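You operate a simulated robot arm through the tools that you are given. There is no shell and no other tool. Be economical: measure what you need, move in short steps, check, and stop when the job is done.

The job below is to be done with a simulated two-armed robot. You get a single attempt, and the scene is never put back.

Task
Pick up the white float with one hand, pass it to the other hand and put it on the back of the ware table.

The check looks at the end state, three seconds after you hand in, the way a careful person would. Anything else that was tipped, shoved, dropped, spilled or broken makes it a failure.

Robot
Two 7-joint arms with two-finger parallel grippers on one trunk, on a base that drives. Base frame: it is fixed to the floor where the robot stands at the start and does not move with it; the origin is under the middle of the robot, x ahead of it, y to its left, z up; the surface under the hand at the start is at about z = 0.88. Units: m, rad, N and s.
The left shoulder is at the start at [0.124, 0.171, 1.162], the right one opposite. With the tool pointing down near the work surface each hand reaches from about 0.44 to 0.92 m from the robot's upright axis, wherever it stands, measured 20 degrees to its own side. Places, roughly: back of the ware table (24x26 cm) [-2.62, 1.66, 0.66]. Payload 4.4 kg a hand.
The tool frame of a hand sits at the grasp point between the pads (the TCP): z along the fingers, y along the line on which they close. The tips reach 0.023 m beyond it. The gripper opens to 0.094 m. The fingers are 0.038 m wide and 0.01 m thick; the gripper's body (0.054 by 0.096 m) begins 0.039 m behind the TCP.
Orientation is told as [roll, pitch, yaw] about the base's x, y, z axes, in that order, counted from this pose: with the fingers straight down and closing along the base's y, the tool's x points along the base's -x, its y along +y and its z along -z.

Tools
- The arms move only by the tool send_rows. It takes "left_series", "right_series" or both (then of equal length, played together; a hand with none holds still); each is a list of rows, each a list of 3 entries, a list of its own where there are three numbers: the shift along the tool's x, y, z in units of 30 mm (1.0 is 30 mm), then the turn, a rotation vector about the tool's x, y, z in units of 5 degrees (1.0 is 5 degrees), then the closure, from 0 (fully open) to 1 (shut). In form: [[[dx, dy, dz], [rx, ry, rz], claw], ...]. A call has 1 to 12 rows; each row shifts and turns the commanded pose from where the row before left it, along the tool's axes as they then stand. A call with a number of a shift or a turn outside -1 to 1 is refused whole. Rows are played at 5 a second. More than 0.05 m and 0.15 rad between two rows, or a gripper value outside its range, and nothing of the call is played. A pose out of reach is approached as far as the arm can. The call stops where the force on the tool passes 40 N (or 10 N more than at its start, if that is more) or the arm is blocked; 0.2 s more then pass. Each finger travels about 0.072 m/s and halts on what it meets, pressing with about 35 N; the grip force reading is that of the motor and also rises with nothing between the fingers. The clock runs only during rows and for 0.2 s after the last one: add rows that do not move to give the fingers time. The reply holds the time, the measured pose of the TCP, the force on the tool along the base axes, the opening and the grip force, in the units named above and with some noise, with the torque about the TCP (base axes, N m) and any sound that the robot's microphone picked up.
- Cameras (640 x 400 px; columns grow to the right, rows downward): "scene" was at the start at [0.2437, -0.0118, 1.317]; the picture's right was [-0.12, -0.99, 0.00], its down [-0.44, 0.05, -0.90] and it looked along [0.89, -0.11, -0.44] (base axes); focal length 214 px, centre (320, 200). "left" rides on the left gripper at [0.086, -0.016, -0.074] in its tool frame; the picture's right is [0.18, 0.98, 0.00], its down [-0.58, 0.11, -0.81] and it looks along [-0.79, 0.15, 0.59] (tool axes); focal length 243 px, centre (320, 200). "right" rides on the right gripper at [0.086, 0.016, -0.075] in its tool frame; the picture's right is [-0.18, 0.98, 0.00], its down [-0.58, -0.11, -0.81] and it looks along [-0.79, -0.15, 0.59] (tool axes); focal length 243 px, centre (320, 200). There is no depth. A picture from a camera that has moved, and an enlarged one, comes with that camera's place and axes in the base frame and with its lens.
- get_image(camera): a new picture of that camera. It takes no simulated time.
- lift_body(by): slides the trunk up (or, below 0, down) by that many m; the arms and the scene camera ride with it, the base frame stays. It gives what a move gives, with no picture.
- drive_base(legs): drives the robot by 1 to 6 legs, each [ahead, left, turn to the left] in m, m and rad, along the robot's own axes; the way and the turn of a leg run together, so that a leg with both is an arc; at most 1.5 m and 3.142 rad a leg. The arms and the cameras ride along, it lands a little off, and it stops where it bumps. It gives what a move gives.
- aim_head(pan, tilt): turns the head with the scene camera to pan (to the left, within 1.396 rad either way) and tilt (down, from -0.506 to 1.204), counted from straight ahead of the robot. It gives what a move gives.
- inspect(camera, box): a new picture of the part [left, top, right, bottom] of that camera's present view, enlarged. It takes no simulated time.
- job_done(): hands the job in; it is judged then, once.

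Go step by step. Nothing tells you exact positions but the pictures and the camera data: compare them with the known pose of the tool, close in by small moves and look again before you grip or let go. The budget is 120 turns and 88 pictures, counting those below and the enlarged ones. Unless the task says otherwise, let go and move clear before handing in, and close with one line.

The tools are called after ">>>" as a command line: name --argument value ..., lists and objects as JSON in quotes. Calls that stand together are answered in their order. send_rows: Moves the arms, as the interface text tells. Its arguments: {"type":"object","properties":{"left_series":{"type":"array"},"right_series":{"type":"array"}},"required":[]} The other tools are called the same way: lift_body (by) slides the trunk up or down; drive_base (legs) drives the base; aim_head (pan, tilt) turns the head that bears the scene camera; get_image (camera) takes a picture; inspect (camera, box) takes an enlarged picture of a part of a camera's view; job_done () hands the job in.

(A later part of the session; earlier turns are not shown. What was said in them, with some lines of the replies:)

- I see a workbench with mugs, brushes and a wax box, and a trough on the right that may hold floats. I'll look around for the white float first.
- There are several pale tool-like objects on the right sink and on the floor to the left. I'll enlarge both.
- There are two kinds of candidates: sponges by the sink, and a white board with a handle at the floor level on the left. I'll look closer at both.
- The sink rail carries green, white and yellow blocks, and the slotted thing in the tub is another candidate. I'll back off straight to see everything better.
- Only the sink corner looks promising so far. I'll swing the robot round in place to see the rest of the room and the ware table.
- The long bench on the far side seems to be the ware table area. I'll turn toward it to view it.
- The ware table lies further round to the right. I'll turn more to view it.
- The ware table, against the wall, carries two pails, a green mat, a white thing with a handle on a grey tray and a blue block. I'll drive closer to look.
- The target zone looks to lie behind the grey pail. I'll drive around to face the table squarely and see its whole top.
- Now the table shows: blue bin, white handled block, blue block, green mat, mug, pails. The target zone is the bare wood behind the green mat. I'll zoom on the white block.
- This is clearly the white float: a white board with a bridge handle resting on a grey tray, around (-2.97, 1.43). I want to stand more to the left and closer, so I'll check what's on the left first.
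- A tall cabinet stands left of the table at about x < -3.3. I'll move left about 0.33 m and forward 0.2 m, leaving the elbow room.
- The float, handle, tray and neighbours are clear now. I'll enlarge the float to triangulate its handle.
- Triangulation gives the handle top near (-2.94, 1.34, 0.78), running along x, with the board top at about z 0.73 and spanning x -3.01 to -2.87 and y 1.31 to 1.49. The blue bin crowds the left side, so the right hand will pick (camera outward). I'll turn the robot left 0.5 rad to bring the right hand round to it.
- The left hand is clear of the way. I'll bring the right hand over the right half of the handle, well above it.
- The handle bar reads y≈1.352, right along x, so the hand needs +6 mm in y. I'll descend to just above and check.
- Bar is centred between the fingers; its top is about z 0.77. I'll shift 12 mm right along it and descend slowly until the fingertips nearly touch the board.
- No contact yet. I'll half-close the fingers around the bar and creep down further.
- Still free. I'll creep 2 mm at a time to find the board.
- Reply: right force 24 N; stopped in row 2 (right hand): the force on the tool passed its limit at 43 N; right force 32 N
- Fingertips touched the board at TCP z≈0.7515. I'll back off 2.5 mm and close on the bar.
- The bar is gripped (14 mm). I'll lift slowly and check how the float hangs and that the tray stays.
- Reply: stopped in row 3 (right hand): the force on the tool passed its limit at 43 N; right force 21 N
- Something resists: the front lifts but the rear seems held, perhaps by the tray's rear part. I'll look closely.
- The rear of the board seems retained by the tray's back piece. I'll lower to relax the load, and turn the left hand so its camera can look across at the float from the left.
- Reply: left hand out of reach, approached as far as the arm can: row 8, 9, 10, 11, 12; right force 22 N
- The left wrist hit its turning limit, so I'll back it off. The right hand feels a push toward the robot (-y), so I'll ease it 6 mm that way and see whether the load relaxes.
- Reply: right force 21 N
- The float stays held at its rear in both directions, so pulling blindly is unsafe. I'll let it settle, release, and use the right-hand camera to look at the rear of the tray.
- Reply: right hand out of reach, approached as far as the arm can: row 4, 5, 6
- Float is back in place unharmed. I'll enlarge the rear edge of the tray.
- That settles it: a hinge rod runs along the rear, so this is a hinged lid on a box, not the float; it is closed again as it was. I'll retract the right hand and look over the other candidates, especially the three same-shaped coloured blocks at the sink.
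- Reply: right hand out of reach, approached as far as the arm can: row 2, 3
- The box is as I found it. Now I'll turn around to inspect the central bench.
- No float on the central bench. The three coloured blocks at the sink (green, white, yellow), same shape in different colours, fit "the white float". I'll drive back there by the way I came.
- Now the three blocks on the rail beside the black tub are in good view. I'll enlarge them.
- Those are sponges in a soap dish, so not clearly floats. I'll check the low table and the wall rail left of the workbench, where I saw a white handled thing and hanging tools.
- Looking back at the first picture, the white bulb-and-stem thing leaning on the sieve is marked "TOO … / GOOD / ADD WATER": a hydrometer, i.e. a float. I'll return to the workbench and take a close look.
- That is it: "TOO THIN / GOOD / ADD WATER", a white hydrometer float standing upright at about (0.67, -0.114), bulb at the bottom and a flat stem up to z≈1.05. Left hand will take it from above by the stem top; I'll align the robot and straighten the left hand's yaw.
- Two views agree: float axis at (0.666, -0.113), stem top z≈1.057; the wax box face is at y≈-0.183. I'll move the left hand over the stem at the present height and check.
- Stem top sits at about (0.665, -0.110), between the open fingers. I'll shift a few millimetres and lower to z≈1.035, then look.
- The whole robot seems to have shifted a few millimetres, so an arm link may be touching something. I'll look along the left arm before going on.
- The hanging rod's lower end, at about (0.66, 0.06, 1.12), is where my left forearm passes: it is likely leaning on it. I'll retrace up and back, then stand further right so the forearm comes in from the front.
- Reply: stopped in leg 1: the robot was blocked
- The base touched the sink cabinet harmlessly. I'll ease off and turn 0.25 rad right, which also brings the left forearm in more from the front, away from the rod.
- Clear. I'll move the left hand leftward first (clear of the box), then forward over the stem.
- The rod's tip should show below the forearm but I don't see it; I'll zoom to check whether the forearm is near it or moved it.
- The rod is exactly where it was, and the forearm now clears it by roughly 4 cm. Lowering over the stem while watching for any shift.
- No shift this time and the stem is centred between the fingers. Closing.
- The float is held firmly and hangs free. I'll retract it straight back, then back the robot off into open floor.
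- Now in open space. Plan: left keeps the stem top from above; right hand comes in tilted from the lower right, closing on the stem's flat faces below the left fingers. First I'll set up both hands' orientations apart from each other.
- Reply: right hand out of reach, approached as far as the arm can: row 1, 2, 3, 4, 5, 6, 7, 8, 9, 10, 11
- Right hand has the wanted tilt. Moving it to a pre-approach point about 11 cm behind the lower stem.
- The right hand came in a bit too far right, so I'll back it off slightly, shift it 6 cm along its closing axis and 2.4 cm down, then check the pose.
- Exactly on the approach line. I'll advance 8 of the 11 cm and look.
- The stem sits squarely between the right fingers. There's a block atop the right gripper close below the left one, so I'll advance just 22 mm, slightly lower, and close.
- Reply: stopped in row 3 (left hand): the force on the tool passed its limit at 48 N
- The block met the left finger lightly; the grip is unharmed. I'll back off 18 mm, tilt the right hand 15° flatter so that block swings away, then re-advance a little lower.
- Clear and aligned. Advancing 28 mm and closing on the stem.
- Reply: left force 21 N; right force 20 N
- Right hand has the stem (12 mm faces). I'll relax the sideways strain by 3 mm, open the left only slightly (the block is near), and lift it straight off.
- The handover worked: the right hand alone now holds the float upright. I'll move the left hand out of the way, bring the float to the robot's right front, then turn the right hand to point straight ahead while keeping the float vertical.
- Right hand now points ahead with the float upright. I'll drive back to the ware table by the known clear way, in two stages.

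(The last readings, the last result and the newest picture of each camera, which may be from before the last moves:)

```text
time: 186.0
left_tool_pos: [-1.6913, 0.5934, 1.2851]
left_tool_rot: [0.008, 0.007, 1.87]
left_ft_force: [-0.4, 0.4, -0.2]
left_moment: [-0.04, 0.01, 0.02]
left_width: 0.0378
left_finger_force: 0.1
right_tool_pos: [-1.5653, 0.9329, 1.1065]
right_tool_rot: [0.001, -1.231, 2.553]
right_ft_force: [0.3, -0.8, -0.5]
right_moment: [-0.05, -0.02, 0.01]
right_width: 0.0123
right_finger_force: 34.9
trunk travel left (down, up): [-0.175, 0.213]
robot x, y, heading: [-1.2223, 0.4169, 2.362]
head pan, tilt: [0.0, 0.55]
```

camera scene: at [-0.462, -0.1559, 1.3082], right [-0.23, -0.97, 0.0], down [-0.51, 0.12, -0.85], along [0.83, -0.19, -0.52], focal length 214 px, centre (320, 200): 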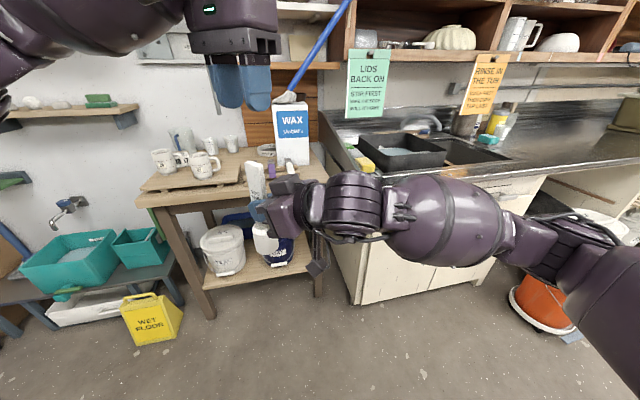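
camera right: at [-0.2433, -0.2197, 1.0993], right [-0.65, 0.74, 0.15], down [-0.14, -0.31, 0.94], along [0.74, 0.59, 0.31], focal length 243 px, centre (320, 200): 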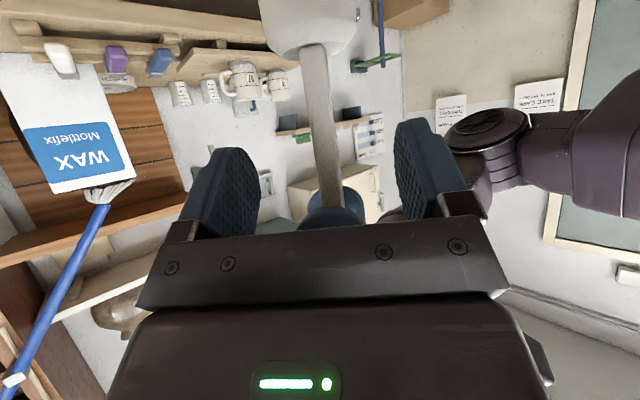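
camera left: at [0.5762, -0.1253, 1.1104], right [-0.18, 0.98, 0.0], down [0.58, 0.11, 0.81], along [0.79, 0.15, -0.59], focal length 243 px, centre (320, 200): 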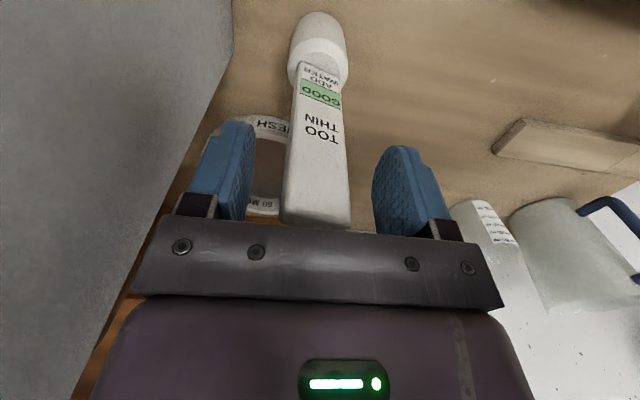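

On course. Continue to about (-2.3, 0.6) and turn to face the table.

>>> drive_base --legs '[[0, 0, 0.6], [1.1, 0, 0], [0, 0, -1.72]]'

```text
time: 197.4
left_tool_pos: [-2.3308, 1.1311, 1.2842]
left_tool_rot: [0.007, 0.006, 0.718]
left_ft_force: [0.5, 0.5, 0.3]
left_moment: [0.01, -0.05, 0.0]
left_width: 0.0375
left_finger_force: 0.1
right_tool_pos: [-1.9701, 1.1552, 1.107]
right_tool_rot: [0.0, -1.229, 1.396]
right_ft_force: [0.6, 0.0, 0.8]
right_moment: [-0.02, -0.02, 0.01]
right_width: 0.0121
right_finger_force: 34.9
trunk travel left (down, up): [-0.175, 0.213]
robot x, y, heading: [-2.303, 0.6338, 1.215]
head pan, tilt: [0.0, 0.55]
```

I'll sidestep left to about (-2.80, 0.86), leaving the left elbow room from the cabinet.

>>> drive_base --legs '[[0.04, 0.544, 0]]'

>>> aim_head --pan 0.1 --tilt 0.7

>>> get_image --camera "scene"

```text
time: 202.6
left_tool_pos: [-2.82, 1.3596, 1.2846]
left_tool_rot: [0.007, 0.007, 0.713]
left_ft_force: [0.7, 0.4, 0.6]
left_moment: [-0.03, -0.01, 0.04]
left_width: 0.0376
left_finger_force: 0.0
right_tool_pos: [-2.46, 1.3807, 1.1066]
right_tool_rot: [0.001, -1.231, 1.395]
right_ft_force: [-0.1, -0.3, 0.2]
right_moment: [-0.02, -0.02, 0.0]
right_width: 0.0122
right_finger_force: 35.4
trunk travel left (down, up): [-0.175, 0.213]
robot x, y, heading: [-2.7926, 0.8591, 1.209]
head pan, tilt: [0.0, 0.55]
```

```text
time: 203.3
left_tool_pos: [-2.8212, 1.3599, 1.2851]
left_tool_rot: [0.009, 0.008, 0.713]
left_ft_force: [-0.2, 0.2, -0.6]
left_moment: [-0.01, -0.03, -0.01]
left_width: 0.0376
left_finger_force: 0.1
right_tool_pos: [-2.4595, 1.3816, 1.1072]
right_tool_rot: [0.001, -1.232, 1.394]
right_ft_force: [0.2, 0.3, -0.1]
right_moment: [-0.01, 0.01, 0.02]
right_width: 0.0123
right_finger_force: 34.4
trunk travel left (down, up): [-0.175, 0.213]
robot x, y, heading: [-2.793, 0.8582, 1.206]
head pan, tilt: [0.099, 0.7]
```

```text
4 pictures are left
camera scene: at [-2.7167, 1.0862, 1.2953], right [0.97, -0.26, 0.0], down [-0.17, -0.62, -0.77], along [0.2, 0.74, -0.64], focal length 214 px, centre (320, 200)
```

scene: 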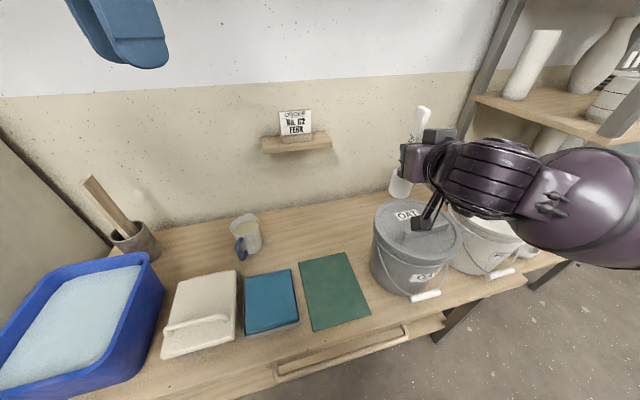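

Everything is clear; the goal spot (-2.62, 1.635) is the bare wood behind the green mat, and the little order shelf sits above at the wall. I'll move left of the pail, then lower over the mat before going in under the shelf.

>>> send_rows --right_series '[[[0.026, 0.952, -0.073], [0, 0, 0], 1], [[0.026, 0.952, -0.073], [0, 0, 0], 1], [[0.026, 0.952, -0.073], [0, 0, 0], 1], [[0.026, 0.952, -0.073], [0, 0, 0], 1], [[0.026, 0.952, -0.073], [0, 0, 0], 1], [[0.026, 0.952, -0.073], [0, 0, 0], 1], [[0.026, 0.952, -0.073], [0, 0, 0], 1]]'

>>> send_rows --right_series '[[[0.959, 0, 0.34], [0, 0, 0], 1], [[0.959, 0, 0.34], [0, 0, 0], 1], [[0.959, 0, 0.34], [0, 0, 0], 1], [[0.959, 0, 0.34], [0, 0, 0], 1], [[0.959, 0, 0.34], [0, 0, 0], 1], [[0.959, 0, 0.34], [0, 0, 0], 1]]'

```text
time: 204.9
left_tool_pos: [-2.8227, 1.36, 1.2854]
left_tool_rot: [0.007, 0.005, 0.712]
left_ft_force: [-0.2, -0.6, 0.1]
left_moment: [0.01, 0.03, 0.03]
left_width: 0.0378
left_finger_force: 0.0
right_tool_pos: [-2.6602, 1.3998, 1.1063]
right_tool_rot: [-0.005, -1.23, 1.396]
right_ft_force: [0.0, -0.5, 0.2]
right_moment: [-0.01, -0.02, 0.0]
right_width: 0.0123
right_finger_force: 35.4
trunk travel left (down, up): [-0.175, 0.213]
robot x, y, heading: [-2.7953, 0.8622, 1.214]
head pan, tilt: [0.099, 0.7]
```

```text
time: 206.3
left_tool_pos: [-2.8211, 1.3602, 1.2833]
left_tool_rot: [0.007, 0.007, 0.711]
left_ft_force: [-0.5, 0.6, -0.5]
left_moment: [0.0, -0.05, -0.02]
left_width: 0.0375
left_finger_force: 0.1
right_tool_pos: [-2.6611, 1.4005, 0.9226]
right_tool_rot: [0.002, -1.232, 1.393]
right_ft_force: [-0.5, -0.3, 0.7]
right_moment: [0.0, -0.02, 0.02]
right_width: 0.0121
right_finger_force: 35.1
trunk travel left (down, up): [-0.175, 0.213]
robot x, y, heading: [-2.7927, 0.8618, 1.207]
head pan, tilt: [0.099, 0.7]
```

Continuing down to z≈0.815, then straight in toward the wall.

>>> send_rows --right_series '[[[0.845, 0, 0.3], [0, 0, 0], 1], [[0.845, 0, 0.3], [0, 0, 0], 1], [[0.845, 0, 0.3], [0, 0, 0], 1], [[0.845, 0, 0.3], [0, 0, 0], 1], [[-0.316, 0, 0.892], [0, 0, 0], 1], [[-0.316, 0, 0.892], [0, 0, 0], 1], [[-0.316, 0, 0.892], [0, 0, 0], 1], [[-0.316, 0, 0.892], [0, 0, 0], 1], [[-0.316, 0, 0.892], [0, 0, 0], 1], [[-0.316, 0, 0.892], [0, 0, 0], 1]]'

>>> get_image --camera "scene"

```text
time: 208.5
left_tool_pos: [-2.8204, 1.3602, 1.2842]
left_tool_rot: [0.007, 0.008, 0.712]
left_ft_force: [-1.9, 0.0, 0.8]
left_moment: [0.0, -0.02, -0.01]
left_width: 0.0377
left_finger_force: 0.0
right_tool_pos: [-2.6308, 1.569, 0.813]
right_tool_rot: [0.004, -1.227, 1.396]
right_ft_force: [-0.4, -0.2, -0.2]
right_moment: [-0.04, -0.02, -0.02]
right_width: 0.0121
right_finger_force: 35.1
trunk travel left (down, up): [-0.175, 0.213]
robot x, y, heading: [-2.7923, 0.8622, 1.206]
head pan, tilt: [0.099, 0.7]
```

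```text
3 pictures are left
camera scene: at [-2.7167, 1.0866, 1.295], right [0.97, -0.26, 0.0], down [-0.17, -0.62, -0.76], along [0.2, 0.74, -0.64], focal length 214 px, centre (320, 200)
```

scene: 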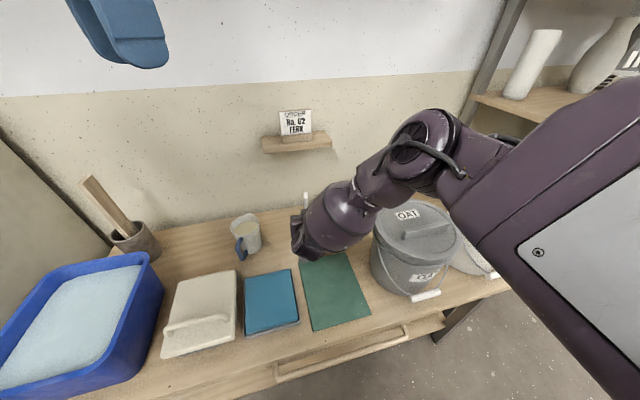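

Float stem visible beside the hand; all neighbours untouched. Advancing the last 5.5 cm and lowering most of the way.

>>> send_rows --right_series '[[[-0.306, 0, 0.865], [0, 0, 0], 1], [[-0.306, 0, 0.865], [0, 0, 0], 1], [[0.314, 0, 0.111], [0, 0, 0], 1], [[0.314, 0, 0.111], [0, 0, 0], 1], [[0.314, 0, 0.111], [0, 0, 0], 1], [[0.314, 0, 0.111], [0, 0, 0], 1], [[0, 0, 0], [0, 0, 0], 1]]'

>>> send_rows --right_series '[[[0.125, 0, 0.045], [0, 0, 0], 1], [[0.125, 0, 0.045], [0, 0, 0], 1], [[0, 0, 0], [0, 0, 0], 1]]'

```text
time: 210.1
left_tool_pos: [-2.8205, 1.3602, 1.2852]
left_tool_rot: [0.009, 0.006, 0.714]
left_ft_force: [-0.6, 0.1, 0.0]
left_moment: [0.02, 0.02, 0.01]
left_width: 0.0375
left_finger_force: 0.1
right_tool_pos: [-2.6215, 1.6216, 0.7751]
right_tool_rot: [-0.001, -1.23, 1.396]
right_ft_force: [-0.1, 0.2, -0.2]
right_moment: [-0.03, -0.04, -0.02]
right_width: 0.0123
right_finger_force: 34.8
trunk travel left (down, up): [-0.175, 0.213]
robot x, y, heading: [-2.7939, 0.8616, 1.211]
head pan, tilt: [0.099, 0.7]
```

```text
time: 210.9
left_tool_pos: [-2.8213, 1.3605, 1.2851]
left_tool_rot: [0.006, 0.008, 0.712]
left_ft_force: [-0.5, -0.4, -0.1]
left_moment: [0.0, 0.02, 0.0]
left_width: 0.0377
left_finger_force: 0.1
right_tool_pos: [-2.6197, 1.6225, 0.7687]
right_tool_rot: [0.001, -1.228, 1.395]
right_ft_force: [-0.3, 0.8, -0.5]
right_moment: [-0.02, -0.02, -0.02]
right_width: 0.0122
right_finger_force: 34.9
trunk travel left (down, up): [-0.175, 0.213]
robot x, y, heading: [-2.7937, 0.8606, 1.207]
head pan, tilt: [0.099, 0.7]
```

No contact yet; creeping down 3 mm at a time.

>>> send_rows --right_series '[[[0.094, 0, 0.033], [0, 0, 0], 1], [[0.094, 0, 0.033], [0, 0, 0], 1], [[0, 0, 0], [0, 0, 0], 1]]'

>>> send_rows --right_series '[[[0.094, 0, 0.033], [0, 0, 0], 1], [[0, 0, 0], [0, 0, 0], 1]]'

```text
time: 211.7
left_tool_pos: [-2.8207, 1.3599, 1.2842]
left_tool_rot: [0.006, 0.007, 0.711]
left_ft_force: [0.4, -0.8, 0.0]
left_moment: [-0.03, 0.0, -0.02]
left_width: 0.0375
left_finger_force: 0.1
right_tool_pos: [-2.6192, 1.6228, 0.7624]
right_tool_rot: [-0.001, -1.231, 1.393]
right_ft_force: [-0.3, 0.1, 0.2]
right_moment: [-0.04, 0.02, 0.02]
right_width: 0.0123
right_finger_force: 35.5
trunk travel left (down, up): [-0.175, 0.213]
robot x, y, heading: [-2.7922, 0.8623, 1.204]
head pan, tilt: [0.099, 0.7]
```

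```text
time: 212.3
left_tool_pos: [-2.8225, 1.3573, 1.2861]
left_tool_rot: [0.006, 0.005, 0.711]
left_ft_force: [-0.1, -0.7, -0.1]
left_moment: [-0.01, 0.01, 0.01]
left_width: 0.0376
left_finger_force: 0.1
right_tool_pos: [-2.6193, 1.6228, 0.7617]
right_tool_rot: [-0.001, -1.234, 1.395]
right_ft_force: [1.1, -1.3, 12.1]
right_moment: [-0.21, -0.02, -0.03]
right_width: 0.0121
right_finger_force: 35.0
trunk travel left (down, up): [-0.175, 0.213]
robot x, y, heading: [-2.794, 0.8671, 1.207]
head pan, tilt: [0.099, 0.7]
```

Contact with the table (12 N) right at the bulb. I'll zoom in before letting go.

>>> inspect --camera "scene" --box '[250, 150, 370, 270]'

```text
3.33 times, centred on (310, 210) of scene
camera zoom: at [-2.7171, 1.0847, 1.2959], right [0.97, -0.26, 0.0], down [-0.17, -0.62, -0.77], along [0.2, 0.74, -0.64], focal length 715 px, centre (353, 167)
```

zoom: 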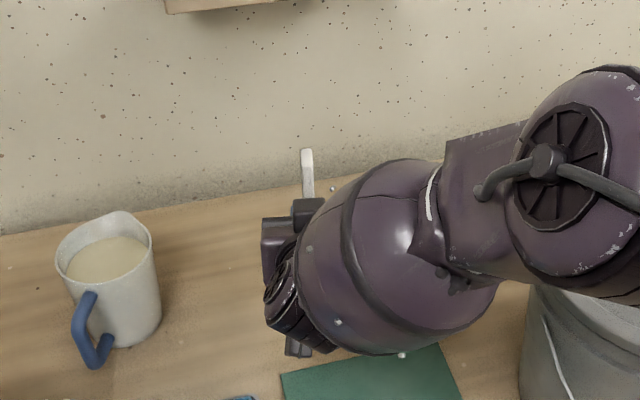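

The stem stands upright and the bulb rests on the wood. I'll relieve the pressure, open slowly, and back straight out.

>>> send_rows --right_series '[[[-0.06, 0, -0.02], [0, 0, 0], 1], [[0, 0, 0], [0, 0, 0], 0.8], [[0, 0, 0], [0, 0, 0], 0.6], [[0, 0, 0], [0, 0, 0], 0.4], [[0, 0, 0], [0, 0, 0], 0.4], [[0, 0, -0.4], [0, 0, 0], 0.4], [[0, 0, -0.6], [0, 0, 0], 0.4], [[0, 0, -0.8], [0, 0, 0], 0.4], [[0, 0, -0.9], [0, 0, 0], 0.4], [[0, 0, -0.9], [0, 0, 0], 0.4]]'

>>> get_image --camera "scene"

```text
time: 214.5
left_tool_pos: [-2.8212, 1.3592, 1.2842]
left_tool_rot: [0.007, 0.005, 0.713]
left_ft_force: [-0.1, 0.6, 0.3]
left_moment: [0.02, 0.03, 0.0]
left_width: 0.0376
left_finger_force: 0.1
right_tool_pos: [-2.6391, 1.5205, 0.7983]
right_tool_rot: [-0.002, -1.23, 1.397]
right_ft_force: [-0.2, 0.3, 0.5]
right_moment: [0.0, 0.01, 0.03]
right_width: 0.0566
right_finger_force: 0.0
trunk travel left (down, up): [-0.175, 0.213]
robot x, y, heading: [-2.7931, 0.8617, 1.212]
head pan, tilt: [0.099, 0.7]
```

```text
1 pictures are left
camera scene: at [-2.7169, 1.0858, 1.2954], right [0.97, -0.26, 0.0], down [-0.17, -0.62, -0.77], along [0.2, 0.74, -0.64], focal length 214 px, centre (320, 200)
```

scene: 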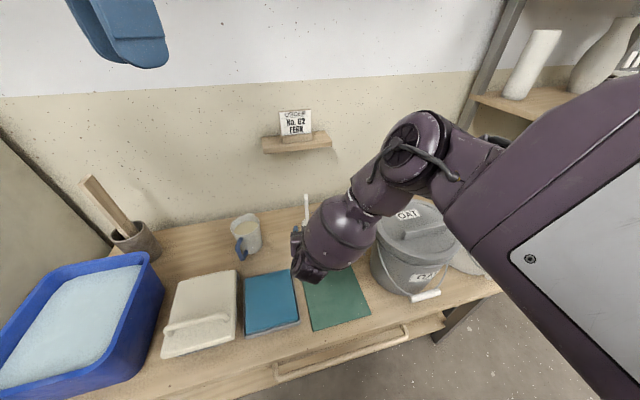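

The float stands on its own. I'll back the hand farther out, raise it clear, and take the last look.

>>> send_rows --right_series '[[[0.335, 0, -0.943], [0, 0, 0], 0.4], [[0.335, 0, -0.943], [0, 0, 0], 0.4], [[0.335, 0, -0.943], [0, 0, 0], 0.4], [[0.335, 0, -0.943], [0, 0, 0], 0.4], [[-0.943, 0, -0.334], [0, 0, 0], 0.4], [[-0.943, 0, -0.334], [0, 0, 0], 0.4], [[-0.943, 0, -0.334], [0, 0, 0], 0.4], [[-0.943, 0, -0.334], [0, 0, 0], 0.4], [[-0.943, 0, -0.334], [0, 0, 0], 0.4], [[-0.943, 0, -0.334], [0, 0, 0], 0.4], [[-0.943, 0, -0.334], [0, 0, 0], 0.4], [[-0.943, 0, -0.334], [0, 0, 0], 0.4]]'

>>> send_rows --right_series '[[[0, -0.952, 0], [0, 0, 0], 0.4], [[0, -0.952, 0], [0, 0, 0], 0.4], [[0, -0.952, 0], [0, 0, 0], 0.4], [[0, -0.952, 0], [0, 0, 0], 0.4], [[0, -0.952, 0], [0, 0, 0], 0.4], [[0, -0.952, 0], [0, 0, 0], 0.4]]'

>>> get_image --camera "scene"

```text
time: 217.1
left_tool_pos: [-2.8203, 1.3595, 1.285]
left_tool_rot: [0.006, 0.004, 0.713]
left_ft_force: [0.3, -0.7, 0.3]
left_moment: [0.04, -0.01, 0.02]
left_width: 0.0374
left_finger_force: 0.0
right_tool_pos: [-2.6581, 1.4043, 1.0375]
right_tool_rot: [-0.001, -1.23, 1.397]
right_ft_force: [-0.1, -0.5, 0.5]
right_moment: [-0.04, -0.03, 0.03]
right_width: 0.0562
right_finger_force: 0.0
trunk travel left (down, up): [-0.175, 0.213]
robot x, y, heading: [-2.7932, 0.8624, 1.207]
head pan, tilt: [0.099, 0.7]
```

```text
time: 218.5
left_tool_pos: [-2.8181, 1.3597, 1.2846]
left_tool_rot: [0.007, 0.007, 0.71]
left_ft_force: [0.3, 0.2, 0.0]
left_moment: [-0.04, 0.01, 0.0]
left_width: 0.0377
left_finger_force: 0.1
right_tool_pos: [-2.5218, 1.3759, 1.0446]
right_tool_rot: [-0.01, -1.226, 1.388]
right_ft_force: [-0.1, 0.6, -0.1]
right_moment: [0.01, 0.02, 0.01]
right_width: 0.0564
right_finger_force: 0.2
right hand out of reach, approached as far as the arm can: row 5, 6
trunk travel left (down, up): [-0.175, 0.213]
robot x, y, heading: [-2.7928, 0.8636, 1.205]
head pan, tilt: [0.099, 0.7]
```

```text
0 pictures are left
camera scene: at [-2.7151, 1.087, 1.2947], right [0.97, -0.26, 0.0], down [-0.17, -0.62, -0.76], along [0.2, 0.74, -0.64], focal length 214 px, centre (320, 200)
```

scene: 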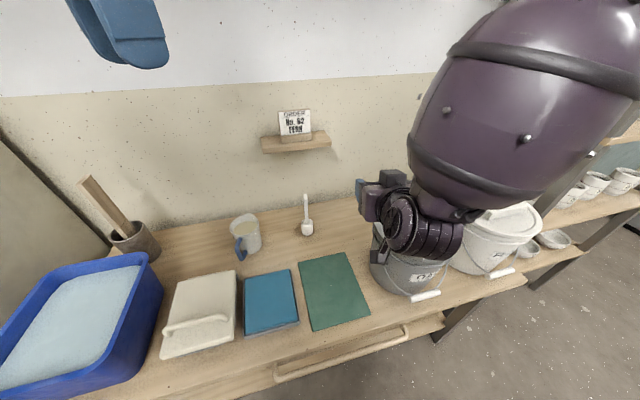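

The float stands upright behind the mat and nothing else has moved. I'll ease the right hand back from its reach limit over the pail, then hand in.

>>> send_rows --right_series '[[[0, 0.7, 0], [0, 0, 0], 0.4], [[0, 0.7, 0], [0, 0, 0], 0.4], [[0, 0, 0], [0, 0, 0], 0.4]]'

>>> job_done

```text
time: 219.3
left_tool_pos: [-2.8212, 1.3589, 1.285]
left_tool_rot: [0.007, 0.007, 0.712]
left_ft_force: [0.7, -0.2, -0.5]
left_moment: [0.0, 0.01, -0.02]
left_width: 0.038
left_finger_force: 0.0
right_tool_pos: [-2.5657, 1.384, 1.0463]
right_tool_rot: [-0.001, -1.232, 1.394]
right_ft_force: [0.2, 0.3, -0.1]
right_moment: [0.02, -0.01, 0.02]
right_width: 0.0565
right_finger_force: 0.1
trunk travel left (down, up): [-0.175, 0.213]
robot x, y, heading: [-2.7909, 0.8655, 1.209]
head pan, tilt: [0.099, 0.7]
```

```text
The job is handed in.
```

The white float was picked up with the left hand, passed to the right in mid-air and left standing upright on the back of the ware table; before finding it I mistook a white hinged box lid there for the float, lifted it slightly and set it back.
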